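You operate a simulated robot arm through the tools that you are given. There is no shell and no other tool.

You are at the controls of a simulated robot arm. One attempt, no reset.

## Task
Lift the harbour pane in AUTO and let the lifter lay it back on its block.
Fine: main key on, AUTO, start; wait for HELD, start again, wait for READY. Keep clear under the boom; the pane must not fall, crack, chip or be pressed too hard. Pump and lifter stay live. Let nothing drop and knock nothing over.

It is judged by the outcome, as a careful person would: the job done as asked, and still so three seconds after it is handed in. It fails if anything else is knocked over, pushed out of place, dropped, spilled or broken.

## Robot
A 7-joint arm with a two-finger parallel gripper, fixed in place. Base frame: the origin is on the floor under the middle of its stand, x ahead of it, y to its left, z up; the work surface is at about z = 920. Readings come in mm, rad, newtons and seconds.
With the tool pointing down near the work surface it reaches from about 100 to 640 mm from the base axis. Its first joint turns from -1.152 to 1.152 rad. Payload 1.57 kg.
Tool frame: the origin (TCP) lies between the finger pads and is the grasp point; the fingertips stand 30 mm ahead of it; z points along the fingers, y is the line along which they close. The gripper opens to 80 mm. The fingers are 17 mm wide and 12 mm thick; the gripper's body (40 by 82 mm) begins 80 mm behind the TCP.
Orientation is told as [roll, pitch, yaw] about the base's x, y, z axes, in that order, counted from this pose: with the fingers straight down and closing along the base's y, the tool's x points along the base's -x, its y along +y and its z along -z.

## Interface
- The arm moves only by the tool send_rows. Its argument "moves" is a list of rows, each an object of numbers (a shift or turn left out is 0, a gripper value left out holds the last): "x", "y", "z": the shift along the base's x, y, z in units of 25 mm (1.0 is 25 mm); "wx", "wy", "wz": the turn, a rotation vector about the base's x, y, z in units of 5 degrees (1.0 is 5 degrees); "claw": the closure, from 0 (fully open) to 1 (shut). In form: [{"x": .., "y": .., "z": .., "wx": .., "wy": .., "wz": .., "claw": ..}, ...]. A call has 1 to 20 rows; each row shifts and turns the commanded pose from where the row before left it. A call with a number of a shift or a turn outside -1 to 1 is refused whole. Each row takes 0.2 s and may step no farther than 50 mm and 0.15 rad from the row before; otherwise, or with a gripper value out of range, the whole call is refused. A pose out of reach is approached as far as the arm can. The call stops where the force on the tool passes 90 N (or 10 N more than at its start, if that is more) or the arm is blocked; 0.2 s more then pass. The fingers move at their own pace (about 72 mm/s each) and stop on an object; they squeeze with about 28 N. The grip force told is the motor's: it shows also when the fingers shut on nothing. Time passes only in rows, and 0.2 s behind the last, so rows that do not move let the fingers close. It gives the time, the measured TCP pose, the force on the tool (base axes), the opening and the grip force at its end, in the units of the frame above (readings bear some noise), with the torque about the TCP (base axes, N m) and any sound that the robot's microphone picked up.
- Cameras (640 x 400 px; columns grow to the right, rows downward): "scene" is fixed at [66.8, 440.4, 1434.4]; the picture's right is [-0.68, -0.74, 0.00], its down [-0.35, 0.32, -0.88] and it looks along [0.65, -0.60, -0.47] (base axes); focal length 336 px, centre (320, 200). "wrist" rides on the gripper at [72, -7, -122] in the tool frame; the picture's right is [0.09, 1.00, 0.00], its down [-0.84, 0.08, -0.54] and it looks along [-0.54, 0.05, 0.84] (tool axes); focal length 238 px, centre (320, 200). There is no depth. A picture from a camera that has moved, and an enlarged one, comes with that camera's place and axes in the base frame and with its lens.
- snapshot(camera): a new picture of that camera. It takes no simulated time.
- enlarge(camera, box): a new picture of the part [left, top, right, bottom] of that camera's present view, enlarged. It takes no simulated time.
- sign_off(): hands the job in; it is judged then, once.

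Places have to be worked out from the pictures, the camera data and where the tool is seen. Open the gripper and draw the arm clear of the work before you hand the job in, unless the task says otherwise.

The tools are called after "Emit:" as name(argument=value, ...) on one line, values as JSON. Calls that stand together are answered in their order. send_rows: Moves the arm, as the interface text tells. Its arguments: {"type":"object","properties":{"moves":{"type":"array"}},"required":["moves"]} The other tools are called the same way: snapshot (camera) takes a picture; enlarge (camera, box) takes an enlarged picture of a part of a camera's view; sign_off () hands the job in.

At the start:

```text
t: 0.0
tcp_pos: [424.8, -34.5, 1187.6]
tool_rot: [0.002, -0.003, 0.0]
wrist_force: [0.6, 0.1, 1.1]
moment: [0.0, 0.02, -0.01]
grip_width: 80.2
grasp_force: 0.0
```

scene: 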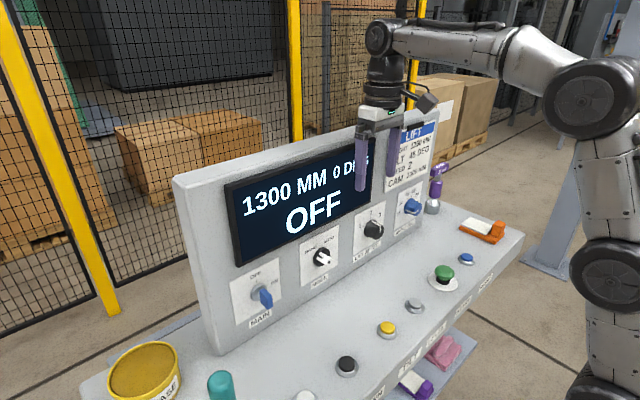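
wrist: 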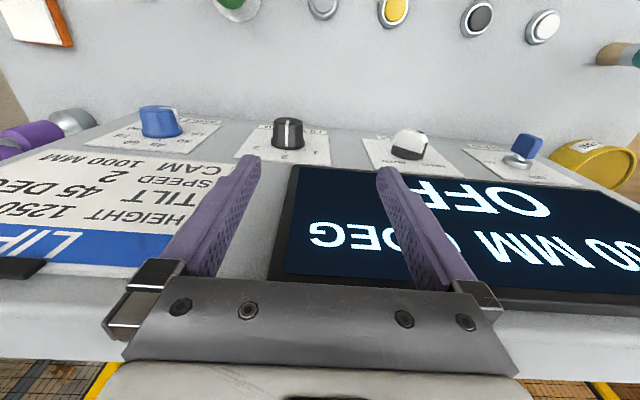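

I start by looking closely at the panel in both cameras to read the labels and locate the switches and buttons.

Emit:
enlarge(camera="scene", box=[200, 180, 440, 330])

Emit:
enlarge(camera="scene", box=[80, 250, 320, 400])

Emit:
enlarge(camera="scene", box=[300, 200, 540, 400])

Emit:
enlarge(camera="scene", box=[340, 100, 480, 220])

Emit:
enlarge(camera="wrist", box=[0, 80, 320, 280])

Emit:
enlarge(camera="wrist", box=[320, 0, 640, 200])

```text
2.67 times, centred on (320, 255) of scene
camera zoom: at [66.8, 440.4, 1434.4], right [-0.68, -0.74, 0.0], down [-0.35, 0.32, -0.88], along [0.65, -0.6, -0.47], focal length 895 px, centre (320, 53)
```

zoom: 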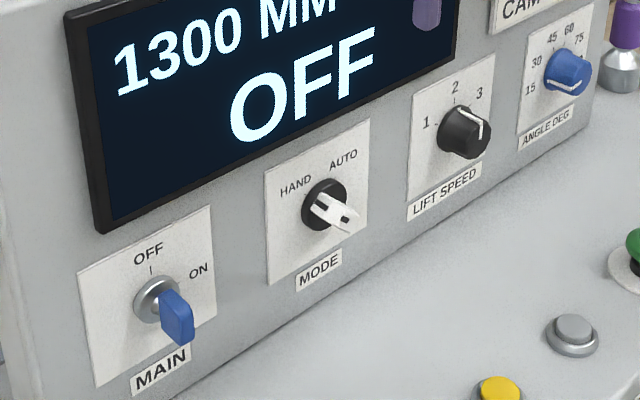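

```text
2.67 times, centred on (200, 325) of scene
camera zoom: at [66.8, 440.4, 1434.4], right [-0.68, -0.74, 0.0], down [-0.35, 0.32, -0.88], along [0.65, -0.6, -0.47], focal length 895 px, centre (640, -133)
```

zoom: 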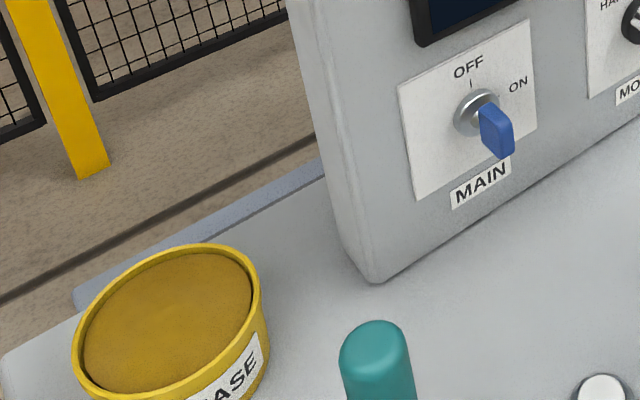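

```text
2.00 times, centred on (420, 300) of scene
camera zoom: at [66.8, 440.4, 1434.4], right [-0.68, -0.74, 0.0], down [-0.35, 0.32, -0.88], along [0.65, -0.6, -0.47], focal length 671 px, centre (120, 0)
```

zoom: 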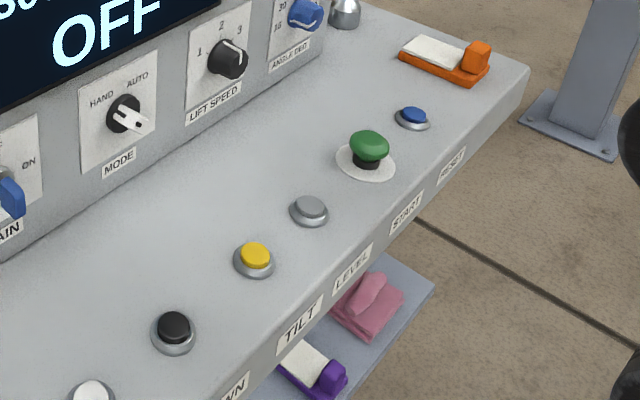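

```text
3.33 times, centred on (410, 160) of scene
camera zoom: at [66.8, 440.4, 1434.4], right [-0.68, -0.74, 0.0], down [-0.35, 0.32, -0.88], along [0.65, -0.6, -0.47], focal length 1118 px, centre (20, 333)
```

zoom: 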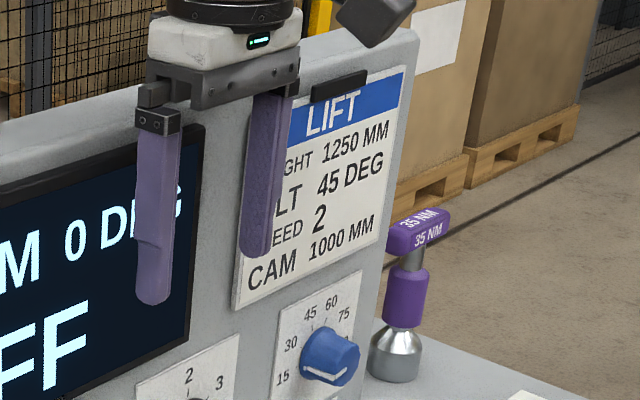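

```text
2.00 times, centred on (160, 180) of wrist
camera zoom: at [351.8, -42.0, 1310.2], right [-0.09, 1.0, 0.0], down [0.84, 0.08, 0.54], along [0.54, 0.05, -0.84], focal length 477 px, centre (640, 240)
```

zoom: 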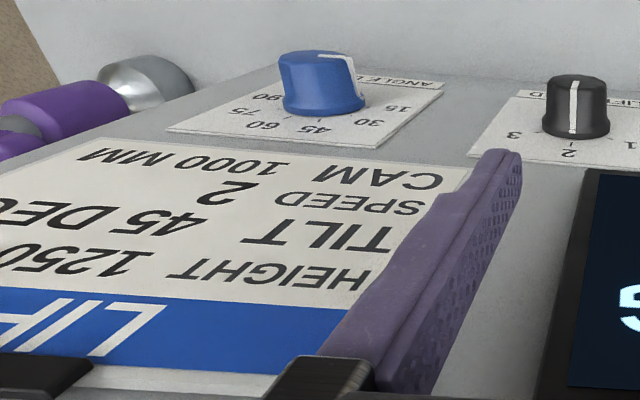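

```text
2.00 times, centred on (480, 100) of wrist
camera zoom: at [351.8, -42.0, 1310.2], right [-0.09, 1.0, 0.0], down [0.84, 0.08, 0.54], along [0.54, 0.05, -0.84], focal length 477 px, centre (0, 400)
```

zoom: 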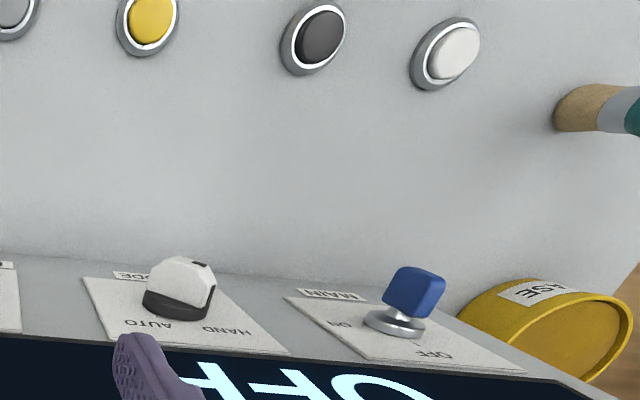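

The card reads HEIGHT 1250, TILT 45, SPEED 2, CAM 1000, and the display says 1300 MM 0 DEG OFF. I enlarge the dials further to read their present settings before touching anything.

Emit:
enlarge(camera="scene", box=[390, 180, 440, 230])

Emit:
enlarge(camera="scene", box=[350, 200, 400, 250])

Emit:
enlarge(camera="wrist", box=[90, 90, 220, 170])

Emit:
enlarge(camera="wrist", box=[230, 100, 350, 175])

Emit:
enlarge(camera="scene", box=[0, 0, 320, 200])

Emit:
enlarge(camera="scene", box=[320, 0, 640, 200])

```text
8.00 times, centred on (415, 205) of scene
camera zoom: at [66.8, 440.4, 1434.4], right [-0.68, -0.74, 0.0], down [-0.35, 0.32, -0.88], along [0.65, -0.6, -0.47], focal length 2684 px, centre (-440, 160)
```

zoom: 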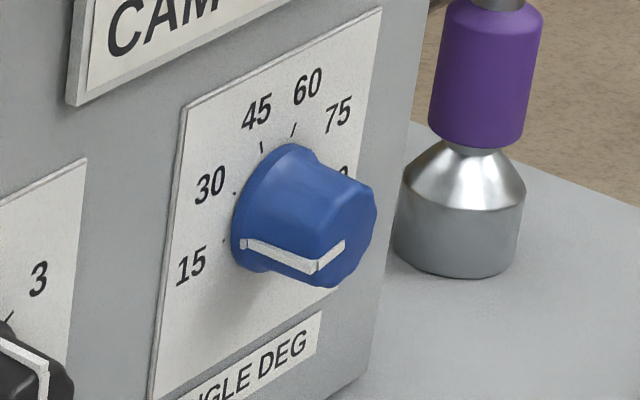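

```text
8.00 times, centred on (375, 225) of scene
camera zoom: at [66.8, 440.4, 1434.4], right [-0.68, -0.74, 0.0], down [-0.35, 0.32, -0.88], along [0.65, -0.6, -0.47], focal length 2684 px, centre (-120, 0)
```

zoom: 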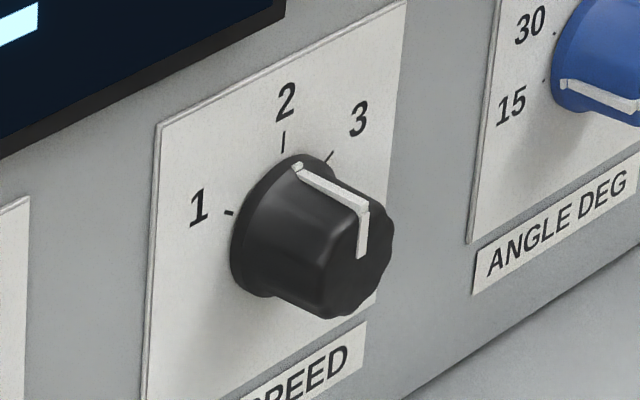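

```text
4.92 times, centred on (155, 130) of wrist
camera zoom: at [351.8, -42.0, 1310.2], right [-0.09, 1.0, 0.0], down [0.84, 0.08, 0.54], along [0.54, 0.05, -0.84], focal length 1173 px, centre (1132, 545)
```

zoom: 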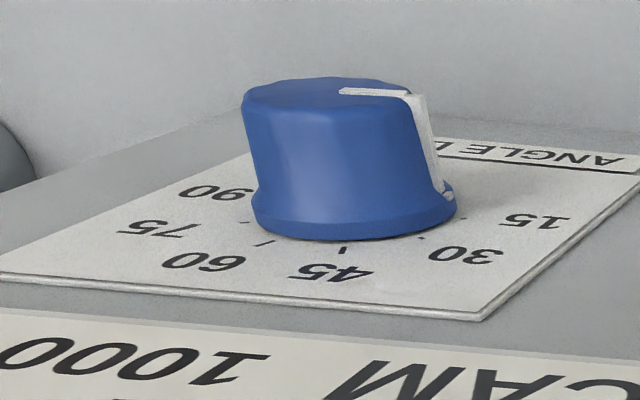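

```text
5.33 times, centred on (290, 138) of wrist
camera zoom: at [351.8, -42.0, 1310.2], right [-0.09, 1.0, 0.0], down [0.84, 0.08, 0.54], along [0.54, 0.05, -0.84], focal length 1271 px, centre (480, 533)
```

zoom: 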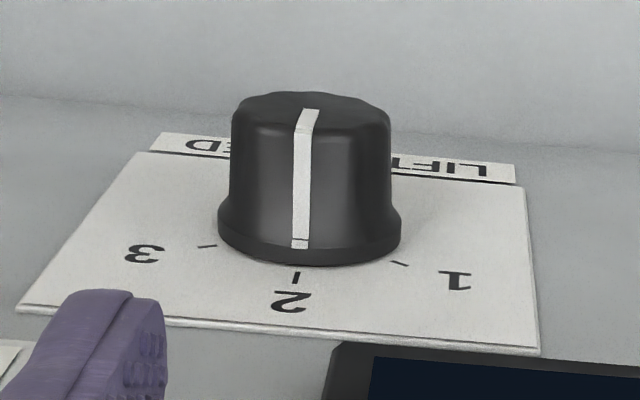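

```text
2.00 times, centred on (160, 100) of scene
camera zoom: at [66.8, 440.4, 1434.4], right [-0.68, -0.74, 0.0], down [-0.35, 0.32, -0.88], along [0.65, -0.6, -0.47], focal length 671 px, centre (640, 400)
```

zoom: 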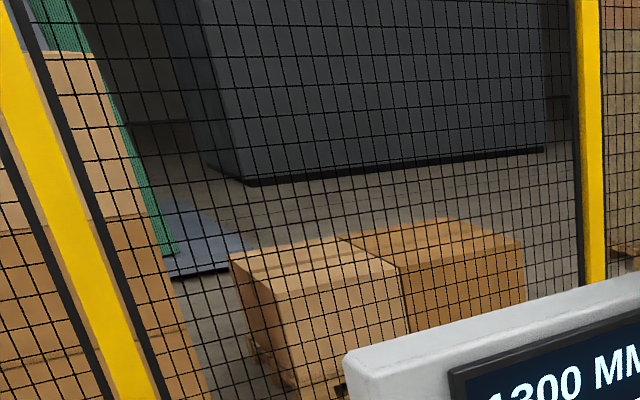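

```text
2.00 times, centred on (480, 100) of scene
camera zoom: at [66.8, 440.4, 1434.4], right [-0.68, -0.74, 0.0], down [-0.35, 0.32, -0.88], along [0.65, -0.6, -0.47], focal length 671 px, centre (0, 400)
```

zoom: 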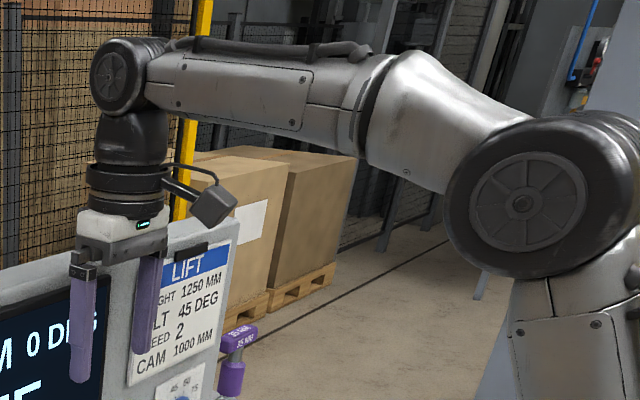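

The ANGLE dial points at (or just below) 15 while the card calls for 45 DEG; LIFT SPEED already is at 2. I back the arm away from the panel and tilt the wrist so its camera can look for the lifter and pane ahead.

Emit:
send_rows(moves=[{"x": -1, "z": 1}, {"x": -1, "z": 1}, {"x": -1, "z": 1}, {"x": -1, "z": 0.5}, {"wy": -1}, {"wy": -1}, {"wy": -1}, {"wy": -1}, {"wy": -1}, {"wy": -1}, {"wy": -1}, {"wy": -1}])

Emit:
snapshot(camera="wrist")

Emit:
snapshot(camera="scene")

```text
t: 2.6
tcp_pos: [324.4, -33.1, 1275.3]
tool_rot: [0.001, -0.699, 0.001]
wrist_force: [-0.3, -0.4, -0.1]
moment: [0.02, -0.01, -0.03]
grip_width: 80.2
grasp_force: 0.0
```

```text
taken
camera wrist: at [190.6, -41.6, 1322.4], right [-0.07, 1.0, -0.06], down [0.29, 0.08, 0.95], along [0.95, 0.05, -0.29], focal length 238 px, centre (320, 200)
```

wrist: 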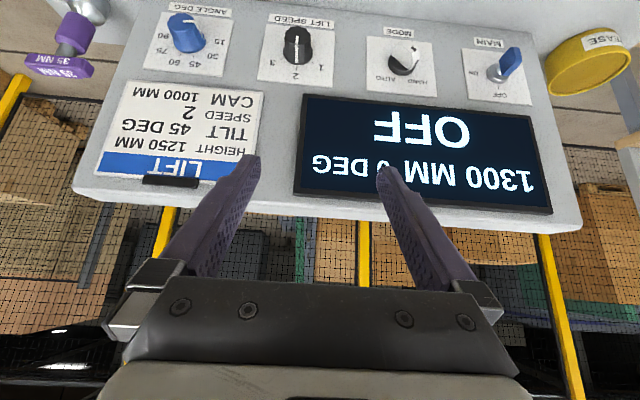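

```text
taken
```

scene: 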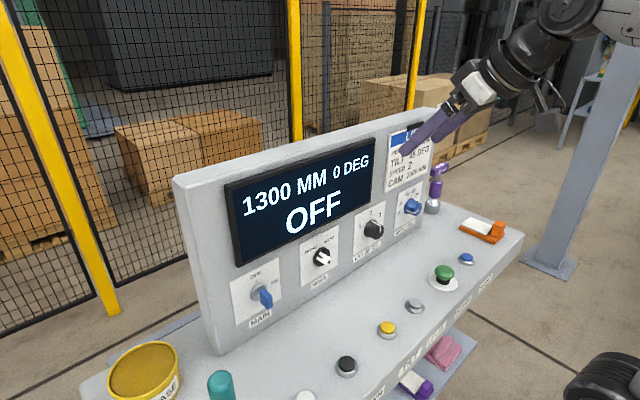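

The frontal view shows all four controls well. I enlarge them to read positions, and check the background for the lifter.

Emit:
enlarge(camera="wrist", box=[140, 0, 350, 100])

Emit:
enlarge(camera="wrist", box=[350, 10, 560, 110])

Emit:
enlarge(camera="wrist", box=[0, 160, 320, 400])

Emit:
enlarge(camera="wrist", box=[320, 160, 640, 400])

Emit:
enlarge(camera="scene", box=[420, 0, 640, 140])

Emit:
enlarge(camera="scene", box=[380, 100, 460, 160])

```text
3.05 times, centred on (245, 50) of wrist
camera zoom: at [190.6, -41.6, 1322.4], right [-0.07, 1.0, -0.06], down [0.29, 0.08, 0.95], along [0.95, 0.05, -0.29], focal length 726 px, centre (549, 657)
```

zoom: 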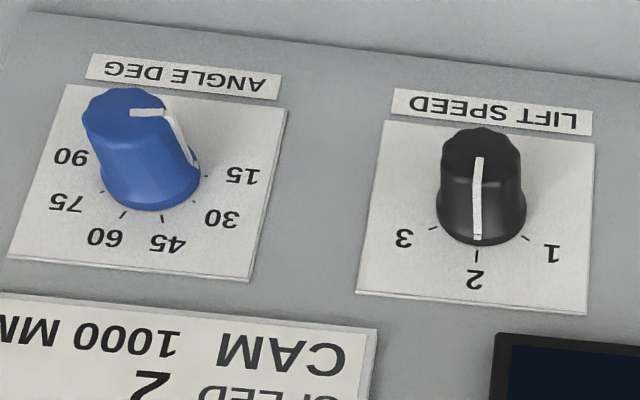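

```text
3.05 times, centred on (455, 60) of wrist
camera zoom: at [190.6, -41.6, 1322.4], right [-0.07, 1.0, -0.06], down [0.29, 0.08, 0.95], along [0.95, 0.05, -0.29], focal length 726 px, centre (-91, 627)
```

zoom: 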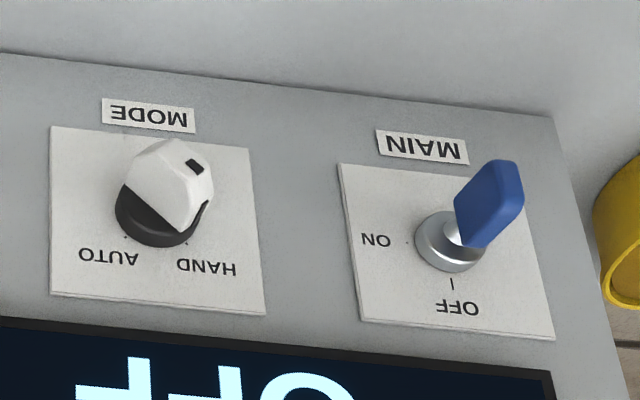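

```text
1.67 times, centred on (160, 280) of wrist
camera zoom: at [190.6, -41.6, 1322.4], right [-0.07, 1.0, -0.06], down [0.29, 0.08, 0.95], along [0.95, 0.05, -0.29], focal length 397 px, centre (587, 67)
```

zoom: 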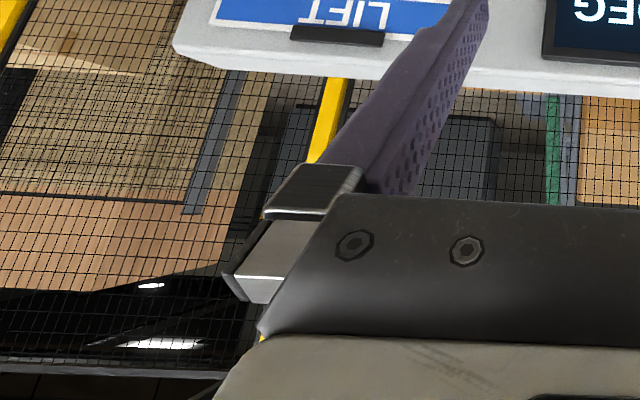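

```text
1.67 times, centred on (480, 280) of wrist
camera zoom: at [190.6, -41.6, 1322.4], right [-0.07, 1.0, -0.06], down [0.29, 0.08, 0.95], along [0.95, 0.05, -0.29], focal length 397 px, centre (53, 67)
```

zoom: 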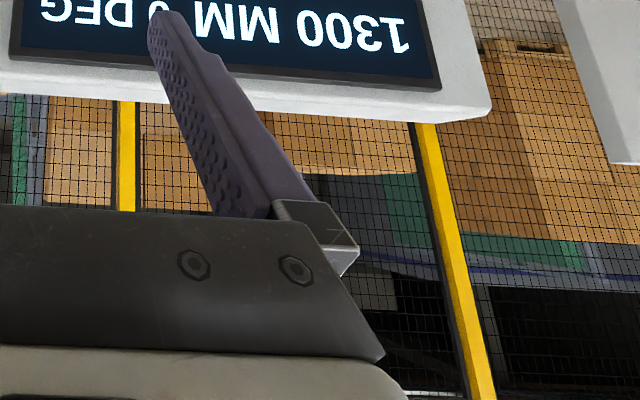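

```text
2.86 times, centred on (530, 70) of scene
camera zoom: at [66.8, 440.4, 1434.4], right [-0.68, -0.74, 0.0], down [-0.35, 0.32, -0.88], along [0.65, -0.6, -0.47], focal length 959 px, centre (-280, 571)
```

zoom: 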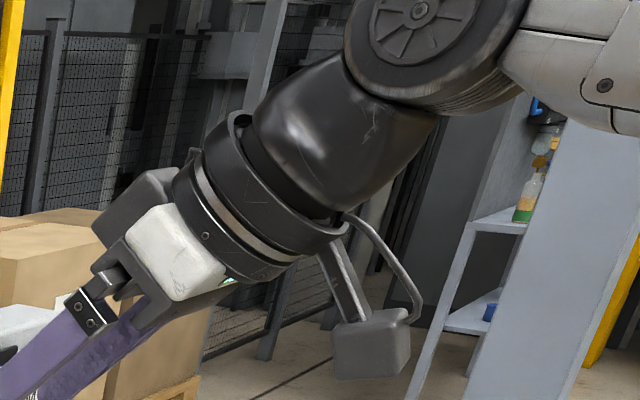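

```text
6.67 times, centred on (420, 130) of scene
camera zoom: at [66.8, 440.4, 1434.4], right [-0.68, -0.74, 0.0], down [-0.35, 0.32, -0.88], along [0.65, -0.6, -0.47], focal length 2237 px, centre (-347, 667)
```

zoom: 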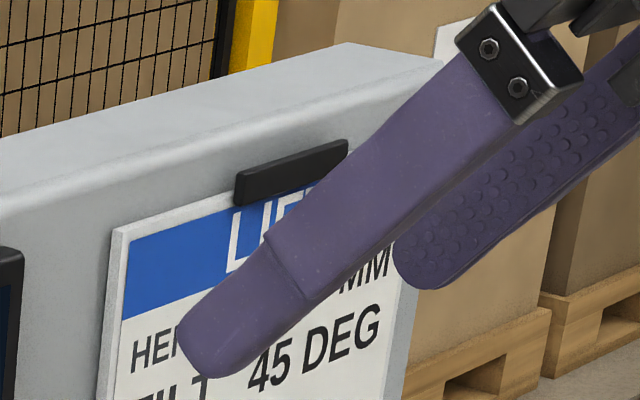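

Mode knob seems at HAND, key at OFF, angle at 15, speed at 2. Before acting I pan the wrist to the left to find the boom, pane and objects on that side.

Emit:
send_rows(moves=[{"wz": 1}, {"wz": 1}, {"wz": 1}, {"wz": 1}, {"wz": 1}, {"wz": 1}, {"wz": 1}, {"wz": 1}])

Emit:
snapshot(camera="wrist")

```text
t: 4.4
tcp_pos: [325.9, -34.0, 1275.5]
tool_rot: [-0.001, -0.698, 0.702]
wrist_force: [0.7, -0.9, -0.5]
moment: [-0.01, 0.02, 0.0]
grip_width: 80.1
grasp_force: 0.0
```

```text
taken
camera wrist: at [226.0, -126.4, 1322.9], right [-0.7, 0.72, -0.06], down [0.17, 0.25, 0.95], along [0.7, 0.65, -0.3], focal length 238 px, centre (320, 200)
```

wrist: 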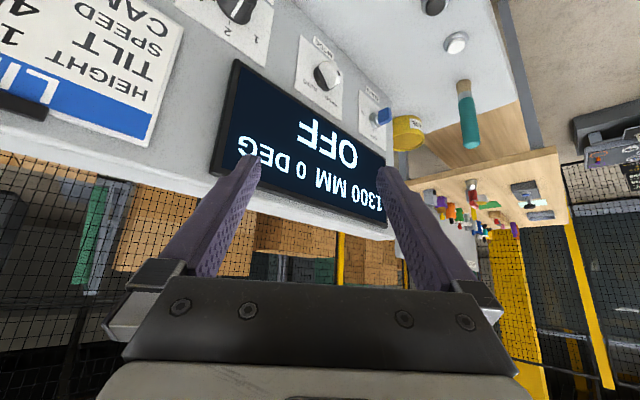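

There is a bench extension and a yellow structure to the left; I enlarge that part.

Emit:
enlarge(camera="wrist", box=[380, 60, 640, 260])

Emit:
enlarge(camera="wrist", box=[420, 170, 580, 270])

Emit:
enlarge(camera="wrist", box=[480, 60, 640, 200])

```text
2.00 times, centred on (510, 160) of wrist
camera zoom: at [226.0, -126.4, 1322.9], right [-0.7, 0.72, -0.06], down [0.17, 0.25, 0.95], along [0.7, 0.65, -0.3], focal length 477 px, centre (-60, 280)
```

zoom: 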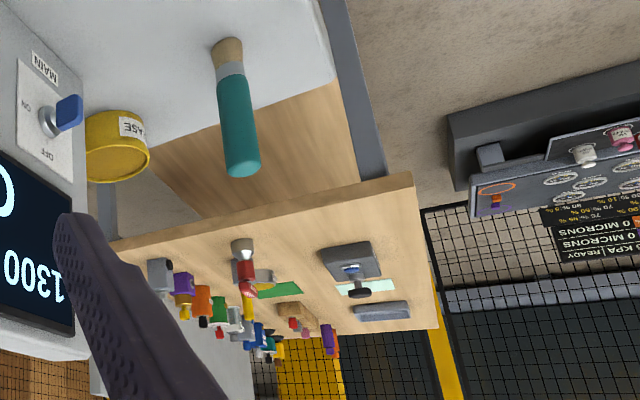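

```text
4.00 times, centred on (500, 220) of wrist
camera zoom: at [226.0, -126.4, 1322.9], right [-0.7, 0.72, -0.06], down [0.17, 0.25, 0.95], along [0.7, 0.65, -0.3], focal length 953 px, centre (-400, 120)
```

zoom: 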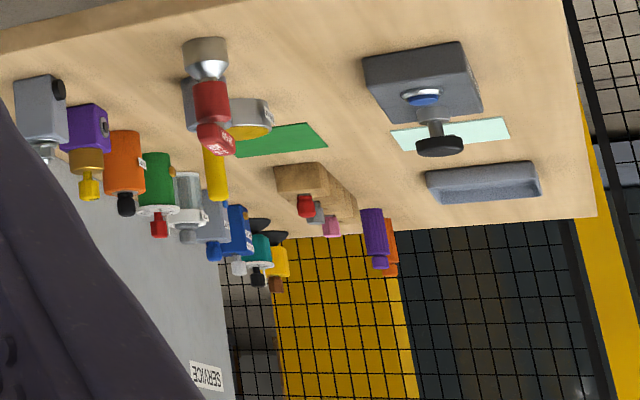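

```text
2.86 times, centred on (560, 130) of wrist
camera zoom: at [226.0, -126.4, 1322.9], right [-0.7, 0.72, -0.06], down [0.17, 0.25, 0.95], along [0.7, 0.65, -0.3], focal length 681 px, centre (-366, 400)
```

zoom: 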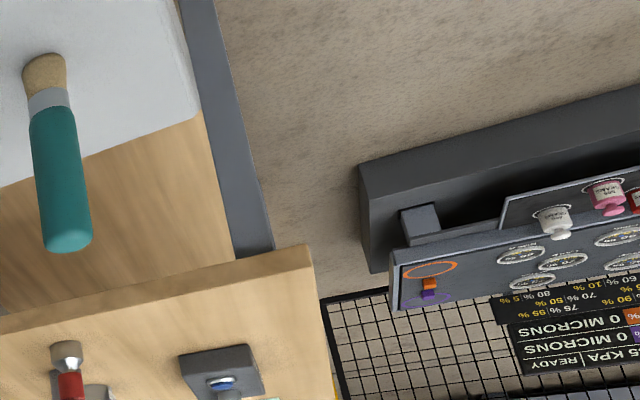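

More stations lie to the left (a workbench, and a rack with vacuum readouts). I pan further left to find the lifter itself.

Emit:
send_rows(moves=[{"wz": 1}, {"wz": 1}, {"wz": 1}, {"wz": 1}, {"wz": 1}, {"wz": 1}, {"wz": 1}, {"wz": 1}])

Emit:
snapshot(camera="wrist")

Emit:
enlarge(camera="wrist", box=[320, 0, 640, 200])

Emit:
enlarge(camera="wrist", box=[400, 160, 640, 400])

```text
t: 6.2
tcp_pos: [325.2, -34.2, 1275.8]
tool_rot: [0.0, -0.698, 1.399]
wrist_force: [0.2, 0.1, 0.2]
moment: [0.02, 0.0, 0.0]
grip_width: 80.0
grasp_force: 0.0
```

```text
taken
camera wrist: at [307.6, -167.7, 1323.3], right [-0.99, 0.1, -0.06], down [-0.03, 0.3, 0.95], along [0.11, 0.95, -0.3], focal length 238 px, centre (320, 200)
```

wrist: 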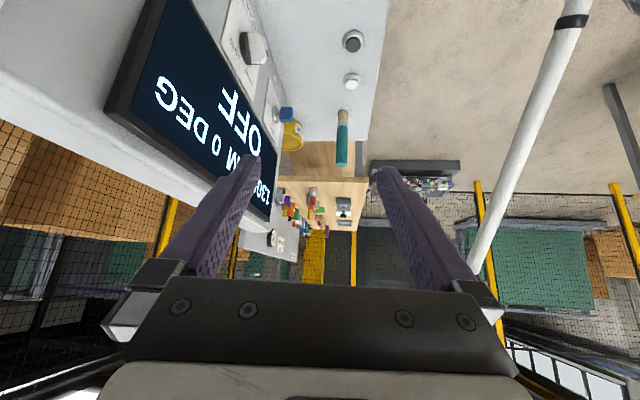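

```text
2.00 times, centred on (480, 100) of wrist
camera zoom: at [307.6, -167.7, 1323.3], right [-0.99, 0.1, -0.06], down [-0.03, 0.3, 0.95], along [0.11, 0.95, -0.3], focal length 477 px, centre (0, 400)
```

zoom: 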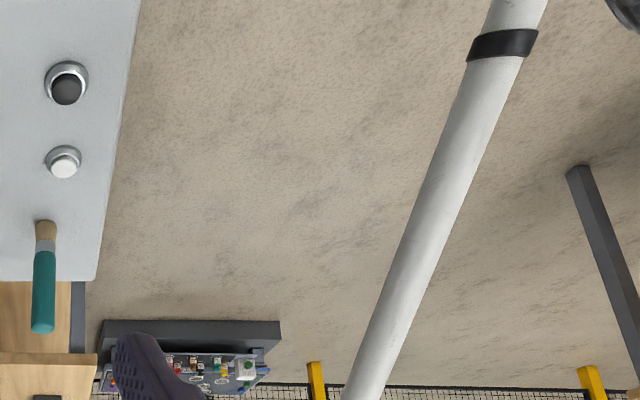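

```text
1.67 times, centred on (520, 280) of wrist
camera zoom: at [307.6, -167.7, 1323.3], right [-0.99, 0.1, -0.06], down [-0.03, 0.3, 0.95], along [0.11, 0.95, -0.3], focal length 397 px, centre (-13, 67)
```

zoom: 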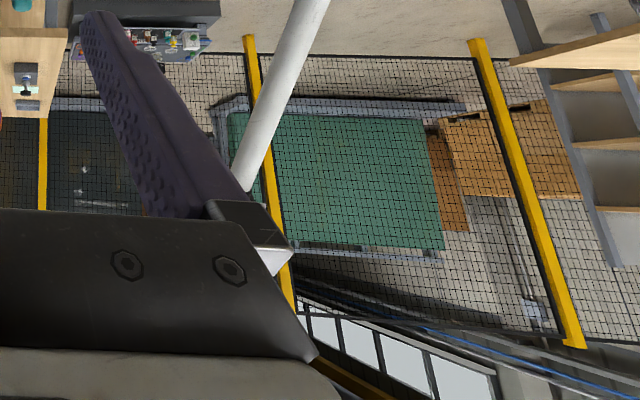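

No lifter in this direction (the slanted white tube looks like the scene-camera's mast). I pan back and over to the right side.

Emit:
send_rows(moves=[{"wz": -1}, {"wz": -1}, {"wz": -1}, {"wz": -1}, {"wz": -1}, {"wz": -1}, {"wz": -1}, {"wz": -1}, {"wz": -1}, {"wz": -1}, {"wz": -1}, {"wz": -1}, {"wz": -1}, {"wz": -1}, {"wz": -1}, {"wz": -1}])

Emit:
send_rows(moves=[{"wz": -1}, {"wz": -1}, {"wz": -1}, {"wz": -1}, {"wz": -1}, {"wz": -1}, {"wz": -1}, {"wz": -1}, {"wz": -1}, {"wz": -1}])

Emit:
snapshot(camera="wrist")

Emit:
enlarge(camera="wrist", box=[0, 0, 320, 200])

Emit:
enlarge(camera="wrist", box=[0, 180, 320, 380])

```text
t: 9.6
tcp_pos: [324.8, -32.5, 1277.2]
tool_rot: [0.003, -0.701, -0.002]
wrist_force: [0.0, -0.5, 0.2]
moment: [-0.01, 0.01, 0.01]
grip_width: 80.1
grasp_force: 0.0
```

```text
t: 11.8
tcp_pos: [323.4, -34.1, 1275.4]
tool_rot: [0.0, -0.7, -0.874]
wrist_force: [0.0, 0.0, 0.4]
moment: [0.01, 0.01, 0.02]
grip_width: 80.1
grasp_force: 0.1
```

```text
taken
camera wrist: at [232.6, 63.1, 1322.8], right [0.72, 0.69, -0.06], down [0.25, -0.17, 0.95], along [0.65, -0.7, -0.3], focal length 238 px, centre (320, 200)
```

wrist: 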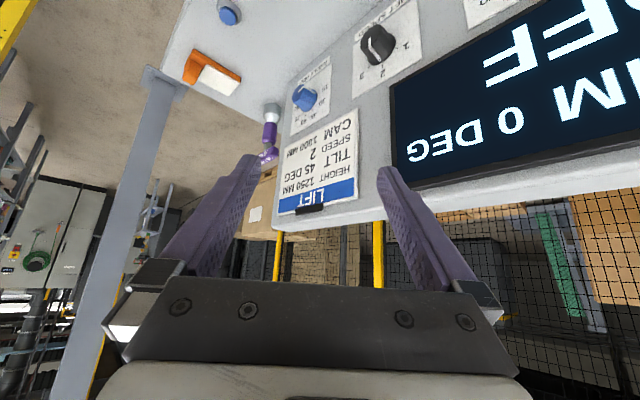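

```text
2.00 times, centred on (160, 100) of wrist
camera zoom: at [232.6, 63.1, 1322.8], right [0.72, 0.69, -0.06], down [0.25, -0.17, 0.95], along [0.65, -0.7, -0.3], focal length 477 px, centre (640, 400)
```

zoom: 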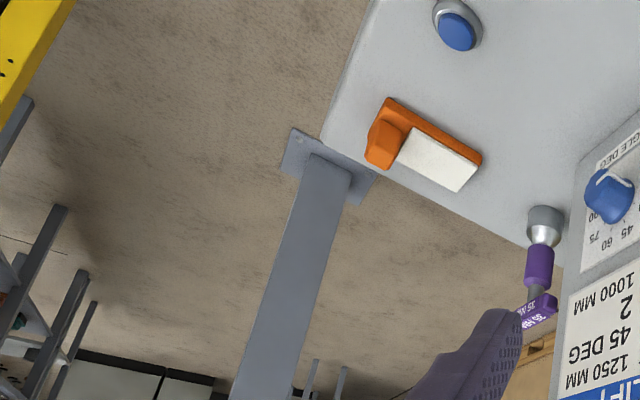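

```text
2.00 times, centred on (160, 280) of wrist
camera zoom: at [232.6, 63.1, 1322.8], right [0.72, 0.69, -0.06], down [0.25, -0.17, 0.95], along [0.65, -0.7, -0.3], focal length 477 px, centre (640, 40)
```

zoom: 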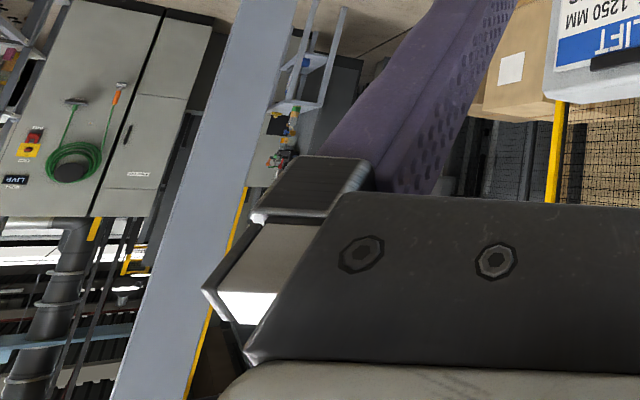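

A grey column stands on the right about 2 m away, possibly the lifter's mast. I pan further right.

Emit:
send_rows(moves=[{"wz": -1}, {"wz": -1}, {"wz": -1}, {"wz": -1}, {"wz": -1}, {"wz": -1}, {"wz": -1}, {"wz": -1}])

Emit:
snapshot(camera="wrist")

Emit:
enlarge(camera="wrist", box=[0, 0, 320, 200])

Emit:
enlarge(camera="wrist", box=[0, 160, 400, 400])

Emit:
enlarge(camera="wrist", box=[240, 100, 400, 280])

```text
t: 13.6
tcp_pos: [324.1, -34.7, 1274.3]
tool_rot: [0.002, -0.701, -1.573]
wrist_force: [0.1, 0.2, 0.4]
moment: [-0.01, -0.02, 0.01]
grip_width: 80.0
grasp_force: 0.2
```

```text
taken
camera wrist: at [317.2, 98.4, 1322.8], right [1.0, 0.07, -0.06], down [0.08, -0.29, 0.95], along [0.05, -0.95, -0.3], focal length 238 px, centre (320, 200)
```

wrist: 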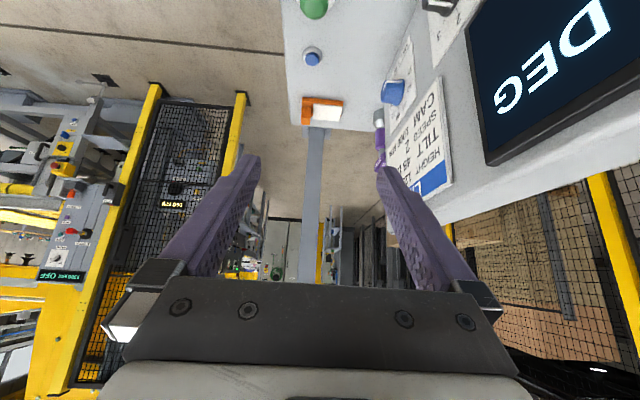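

```text
2.00 times, centred on (160, 100) of wrist
camera zoom: at [317.2, 98.4, 1322.8], right [1.0, 0.07, -0.06], down [0.08, -0.29, 0.95], along [0.05, -0.95, -0.3], focal length 477 px, centre (640, 400)
```

zoom: 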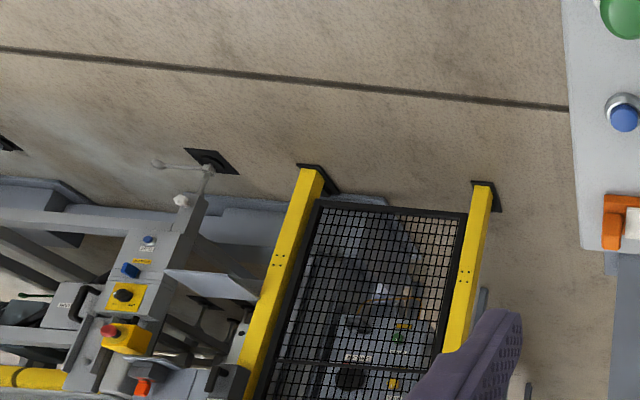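

```text
1.60 times, centred on (200, 280) of wrist
camera zoom: at [317.2, 98.4, 1322.8], right [1.0, 0.07, -0.06], down [0.08, -0.29, 0.95], along [0.05, -0.95, -0.3], focal length 381 px, centre (512, 72)
```

zoom: 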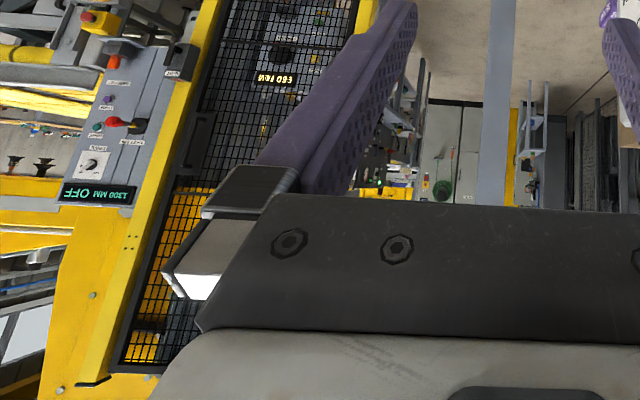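

```text
2.22 times, centred on (320, 190) of wrist
camera zoom: at [317.2, 98.4, 1322.8], right [1.0, 0.07, -0.06], down [0.08, -0.29, 0.95], along [0.05, -0.95, -0.3], focal length 530 px, centre (320, 222)
```

zoom: 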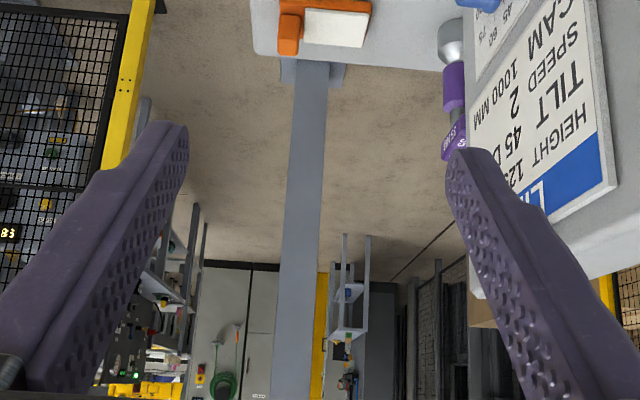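

There is a yellow machine on the right-rear whose own small display also says "1300 MM OFF" — probably the lifter. I pan further to see it.

Emit:
send_rows(moves=[{"wz": -1}, {"wz": -1}, {"wz": -1}, {"wz": -1}, {"wz": -1}, {"wz": -1}, {"wz": -1}, {"wz": -1}])

Emit:
snapshot(camera="wrist")

Emit:
enlarge(camera="wrist", box=[0, 0, 320, 200])

Emit:
enlarge(camera="wrist", box=[0, 160, 320, 360])

Emit:
enlarge(camera="wrist", box=[240, 60, 560, 260])

Emit:
snapshot(camera="scene")

```text
t: 15.4
tcp_pos: [312.2, -58.9, 1214.8]
tool_rot: [0.002, -0.701, -2.271]
wrist_force: [0.5, 0.2, 0.2]
moment: [-0.01, 0.0, 0.0]
grip_width: 79.9
grasp_force: 0.0
out of reach, approached as far as the arm can: row 4, 5, 6, 7, 8
```

```text
taken
camera wrist: at [391.6, 46.0, 1262.0], right [0.81, -0.59, -0.06], down [-0.13, -0.27, 0.95], along [-0.58, -0.76, -0.3], focal length 238 px, centre (320, 200)
```

wrist: 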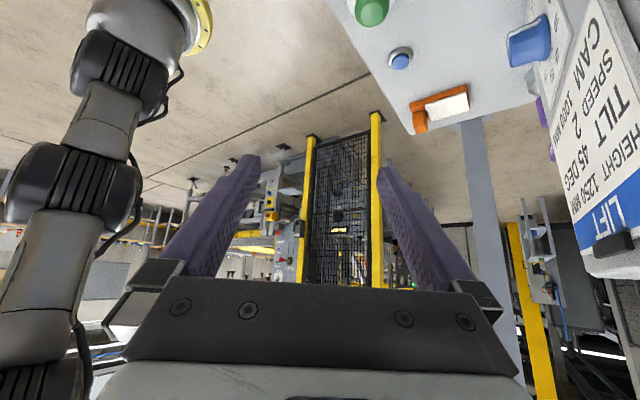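

```text
2.00 times, centred on (160, 100) of wrist
camera zoom: at [391.6, 46.0, 1262.0], right [0.81, -0.59, -0.06], down [-0.13, -0.27, 0.95], along [-0.58, -0.76, -0.3], focal length 477 px, centre (640, 400)
```

zoom: 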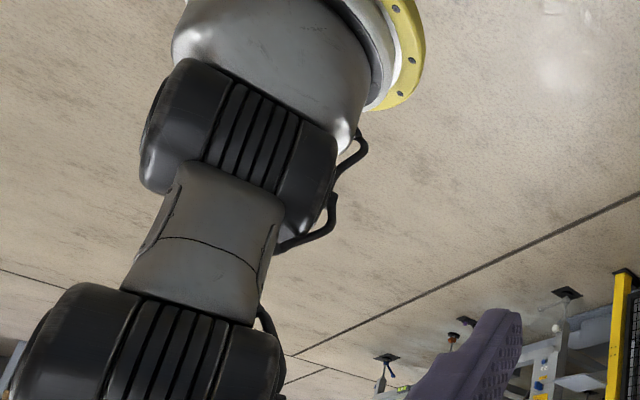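

```text
2.00 times, centred on (160, 260) of wrist
camera zoom: at [391.6, 46.0, 1262.0], right [0.81, -0.59, -0.06], down [-0.13, -0.27, 0.95], along [-0.58, -0.76, -0.3], focal length 477 px, centre (640, 80)
```

zoom: 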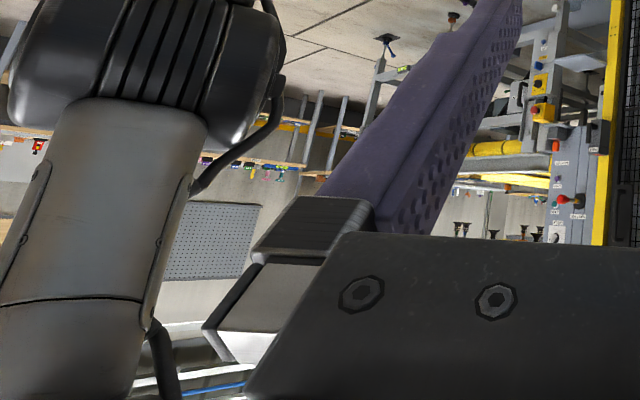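

```text
2.00 times, centred on (400, 160) of wrist
camera zoom: at [391.6, 46.0, 1262.0], right [0.81, -0.59, -0.06], down [-0.13, -0.27, 0.95], along [-0.58, -0.76, -0.3], focal length 477 px, centre (160, 280)
```

zoom: 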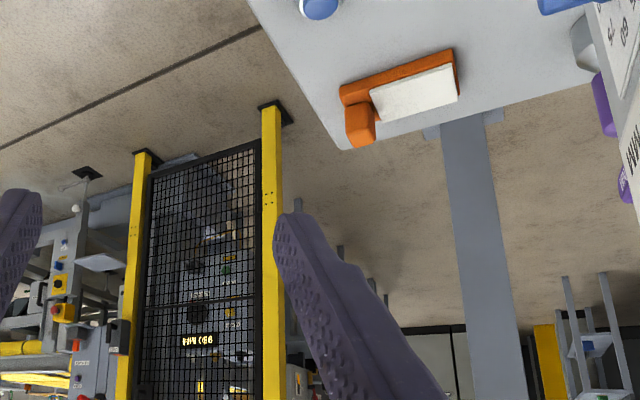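

```text
taken
```

scene: 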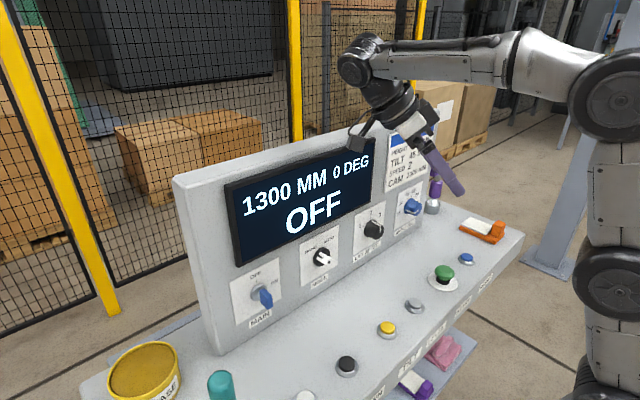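

The lifter is out of the arm's reach, so the space around the console is what matters. I turn the wrist back to face the panel.

Emit:
send_rows(moves=[{"wz": 1}, {"wz": 1}, {"wz": 1}, {"wz": 1}, {"wz": 1}, {"wz": 1}, {"wz": 1}, {"wz": 1}, {"wz": 1}, {"wz": 1}, {"wz": 1}, {"wz": 1}, {"wz": 1}, {"wz": 1}, {"wz": 1}, {"wz": 1}, {"wz": 1}, {"wz": 1}, {"wz": 1}, {"wz": 1}])

Emit:
send_rows(moves=[{"wz": 1}, {"wz": 1}, {"wz": 1}, {"wz": 1}, {"wz": 1}, {"wz": 1}])

Emit:
snapshot(camera="wrist")

```text
t: 19.6
tcp_pos: [312.2, -58.7, 1214.8]
tool_rot: [-0.001, -0.699, -0.522]
wrist_force: [0.4, 0.5, -0.3]
moment: [0.06, -0.01, -0.02]
grip_width: 80.0
grasp_force: 0.1
```

```text
t: 21.0
tcp_pos: [311.9, -60.1, 1215.4]
tool_rot: [0.001, -0.701, 0.001]
wrist_force: [0.2, 0.1, -0.1]
moment: [-0.01, -0.02, -0.02]
grip_width: 80.3
grasp_force: 0.0
```

```text
taken
camera wrist: at [177.6, -67.1, 1262.3], right [-0.07, 1.0, -0.06], down [0.29, 0.08, 0.95], along [0.95, 0.05, -0.3], focal length 238 px, centre (320, 200)
```

wrist: 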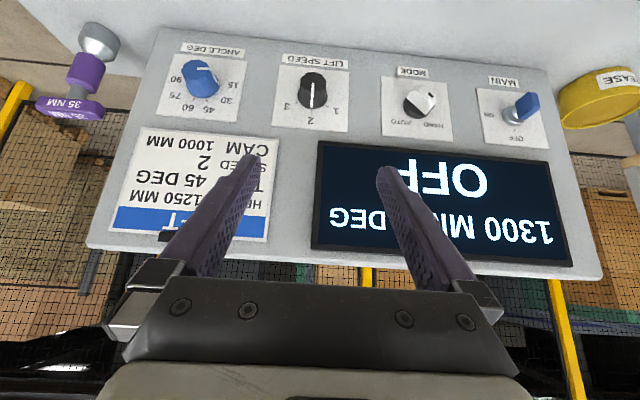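

Back facing the panel at a lower height. I enlarge the four control plates for accurate triangulation against the scene view.

Emit:
enlarge(camera="wrist", box=[460, 60, 620, 160])

Emit:
enlarge(camera="wrist", box=[360, 50, 480, 150])

Emit:
enlarge(camera="wrist", box=[140, 30, 260, 130])

Emit:
enlarge(camera="scene", box=[220, 240, 300, 340])

Emit:
enlarge(camera="scene", box=[290, 210, 350, 290])

```text
4.00 times, centred on (540, 110) of wrist
camera zoom: at [177.6, -67.1, 1262.3], right [-0.07, 1.0, -0.06], down [0.29, 0.08, 0.95], along [0.95, 0.05, -0.3], focal length 953 px, centre (-560, 560)
```

zoom: 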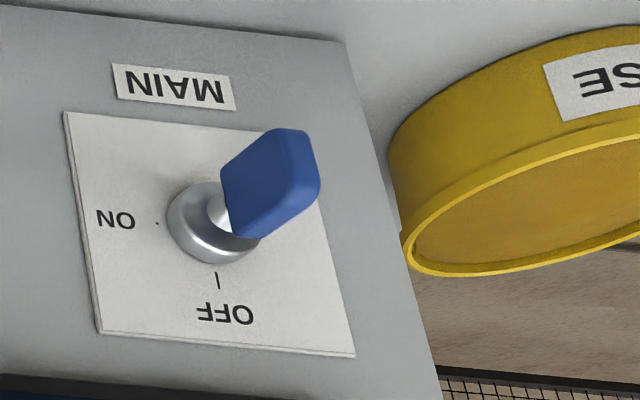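

```text
4.00 times, centred on (420, 100) of wrist
camera zoom: at [177.6, -67.1, 1262.3], right [-0.07, 1.0, -0.06], down [0.29, 0.08, 0.95], along [0.95, 0.05, -0.3], focal length 953 px, centre (-80, 600)
```

zoom: 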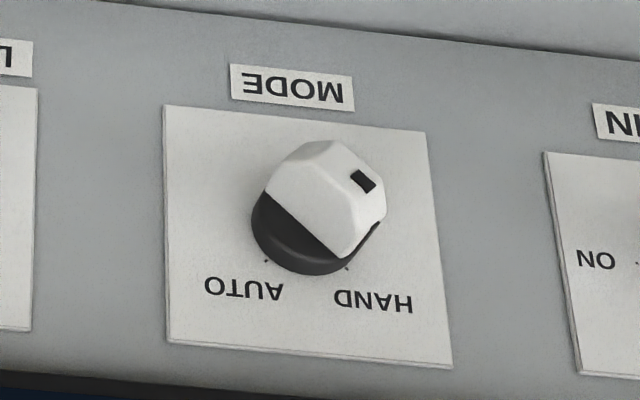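

```text
4.00 times, centred on (200, 80) of wrist
camera zoom: at [177.6, -67.1, 1262.3], right [-0.07, 1.0, -0.06], down [0.29, 0.08, 0.95], along [0.95, 0.05, -0.3], focal length 953 px, centre (800, 680)
```

zoom: 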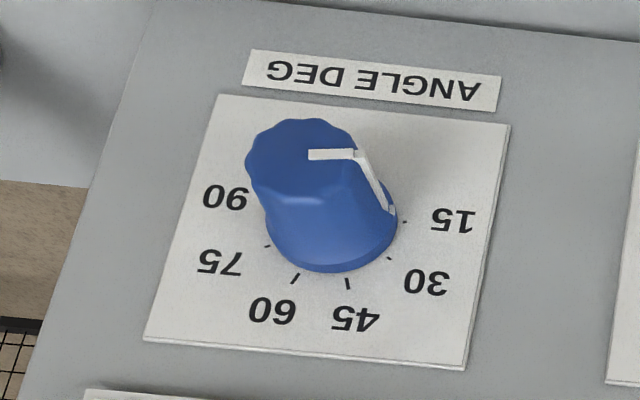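

```text
4.00 times, centred on (260, 290) of scene
camera zoom: at [66.8, 440.4, 1434.4], right [-0.68, -0.74, 0.0], down [-0.35, 0.32, -0.88], along [0.65, -0.6, -0.47], focal length 1342 px, centre (560, -160)
```

zoom: 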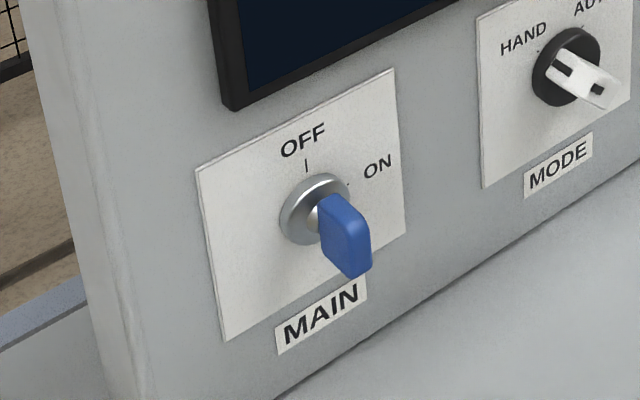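

```text
5.00 times, centred on (320, 250) of scene
camera zoom: at [66.8, 440.4, 1434.4], right [-0.68, -0.74, 0.0], down [-0.35, 0.32, -0.88], along [0.65, -0.6, -0.47], focal length 1678 px, centre (320, -50)
```

zoom: 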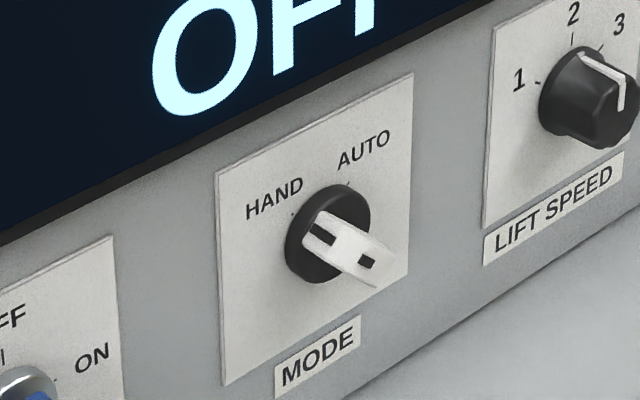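

From triangulating plate corners, the panel face is vertical at x≈460; the MAIN plate spans y 177–272, z 976–1072, and the blue key tab is about 33×30×10 mm centred at (435, 224, 1024), blade upright, ON a quarter turn clockwise. I move to a stand-off in front of the key with the tool tilted 60° forward.

Emit:
send_rows(moves=[{"y": 1}, {"y": 1}, {"y": 1}, {"y": 1}, {"y": 1}, {"y": 1}, {"y": 1, "wy": -1}, {"y": 1, "wy": -1}, {"y": 1, "wy": -1}, {"y": 1, "wy": -1}, {"y": 1}, {"y": 0.36}, {"z": -1}, {"z": -1}, {"z": -1}, {"z": -1}])

Emit:
snapshot(camera="wrist")

Emit:
snapshot(camera="scene")

```text
t: 24.4
tcp_pos: [312.2, 225.9, 1114.4]
tool_rot: [0.001, -1.049, 0.002]
wrist_force: [0.1, -1.2, -0.2]
moment: [-0.01, -0.04, -0.03]
grip_width: 80.0
grasp_force: 0.0
```

```text
taken
camera wrist: at [169.9, 217.3, 1113.5], right [-0.05, 1.0, -0.08], down [-0.05, 0.08, 1.0], along [1.0, 0.05, 0.05], focal length 238 px, centre (320, 200)
```

wrist: 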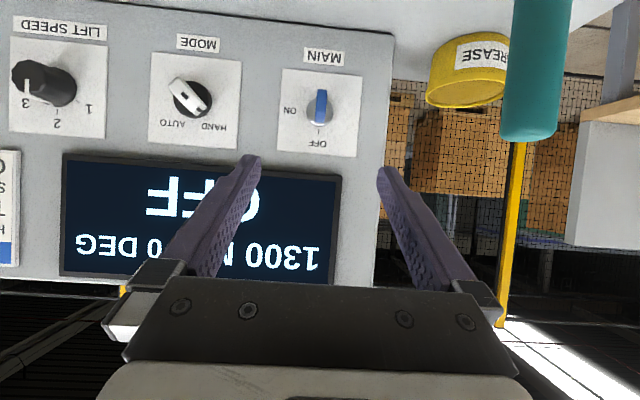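

```text
taken
```

scene: 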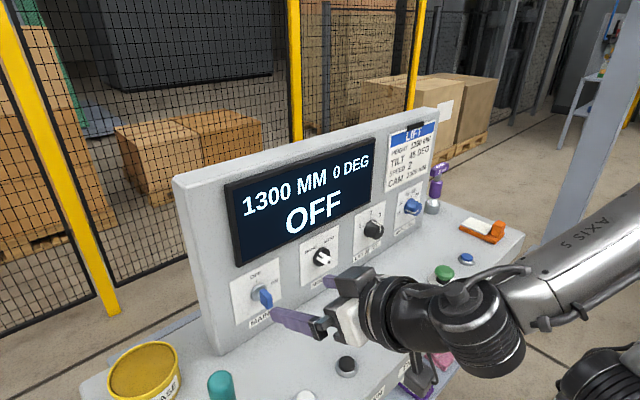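

The key blade is seen nearly edge-on and upright at about y≈222. I enlarge it to measure its width and exact axis.

Emit:
enlarge(camera="wrist", box=[270, 60, 370, 160])

Emit:
enlarge(camera="wrist", box=[140, 40, 250, 150])

Emit:
enlarge(camera="scene", box=[240, 230, 640, 400])

```text
4.00 times, centred on (320, 110) of wrist
camera zoom: at [169.9, 217.3, 1113.5], right [-0.05, 1.0, -0.08], down [-0.05, 0.08, 1.0], along [1.0, 0.05, 0.05], focal length 953 px, centre (320, 560)
```

zoom: 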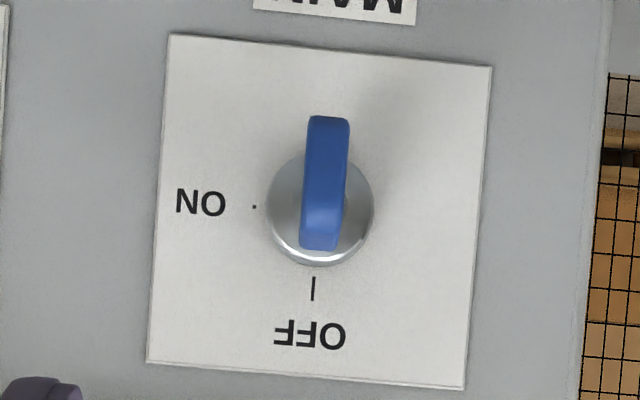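

```text
3.64 times, centred on (195, 95) of wrist
camera zoom: at [169.9, 217.3, 1113.5], right [-0.05, 1.0, -0.08], down [-0.05, 0.08, 1.0], along [1.0, 0.05, 0.05], focal length 867 px, centre (774, 582)
```

zoom: 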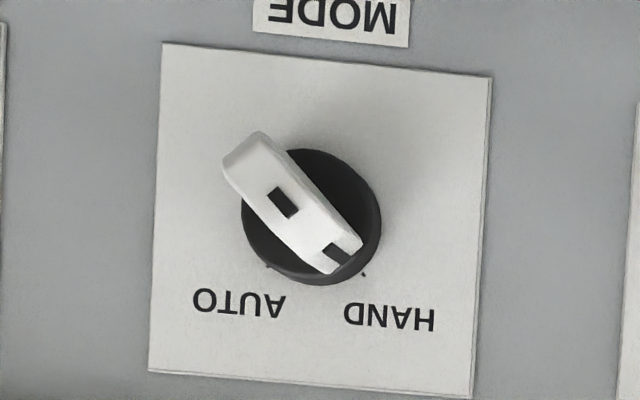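

```text
1.60 times, centred on (440, 315) of scene
camera zoom: at [66.8, 440.4, 1434.4], right [-0.68, -0.74, 0.0], down [-0.35, 0.32, -0.88], along [0.65, -0.6, -0.47], focal length 537 px, centre (128, 16)
```

zoom: 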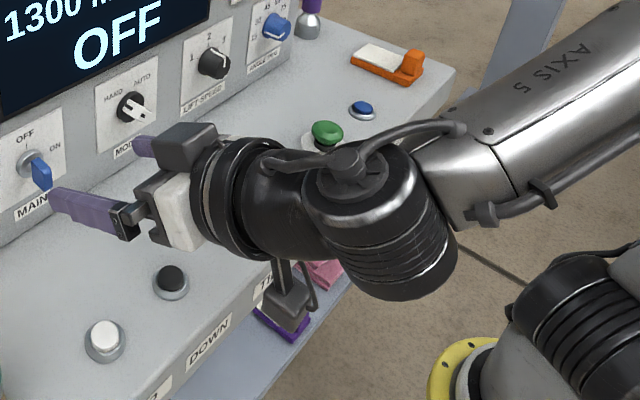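

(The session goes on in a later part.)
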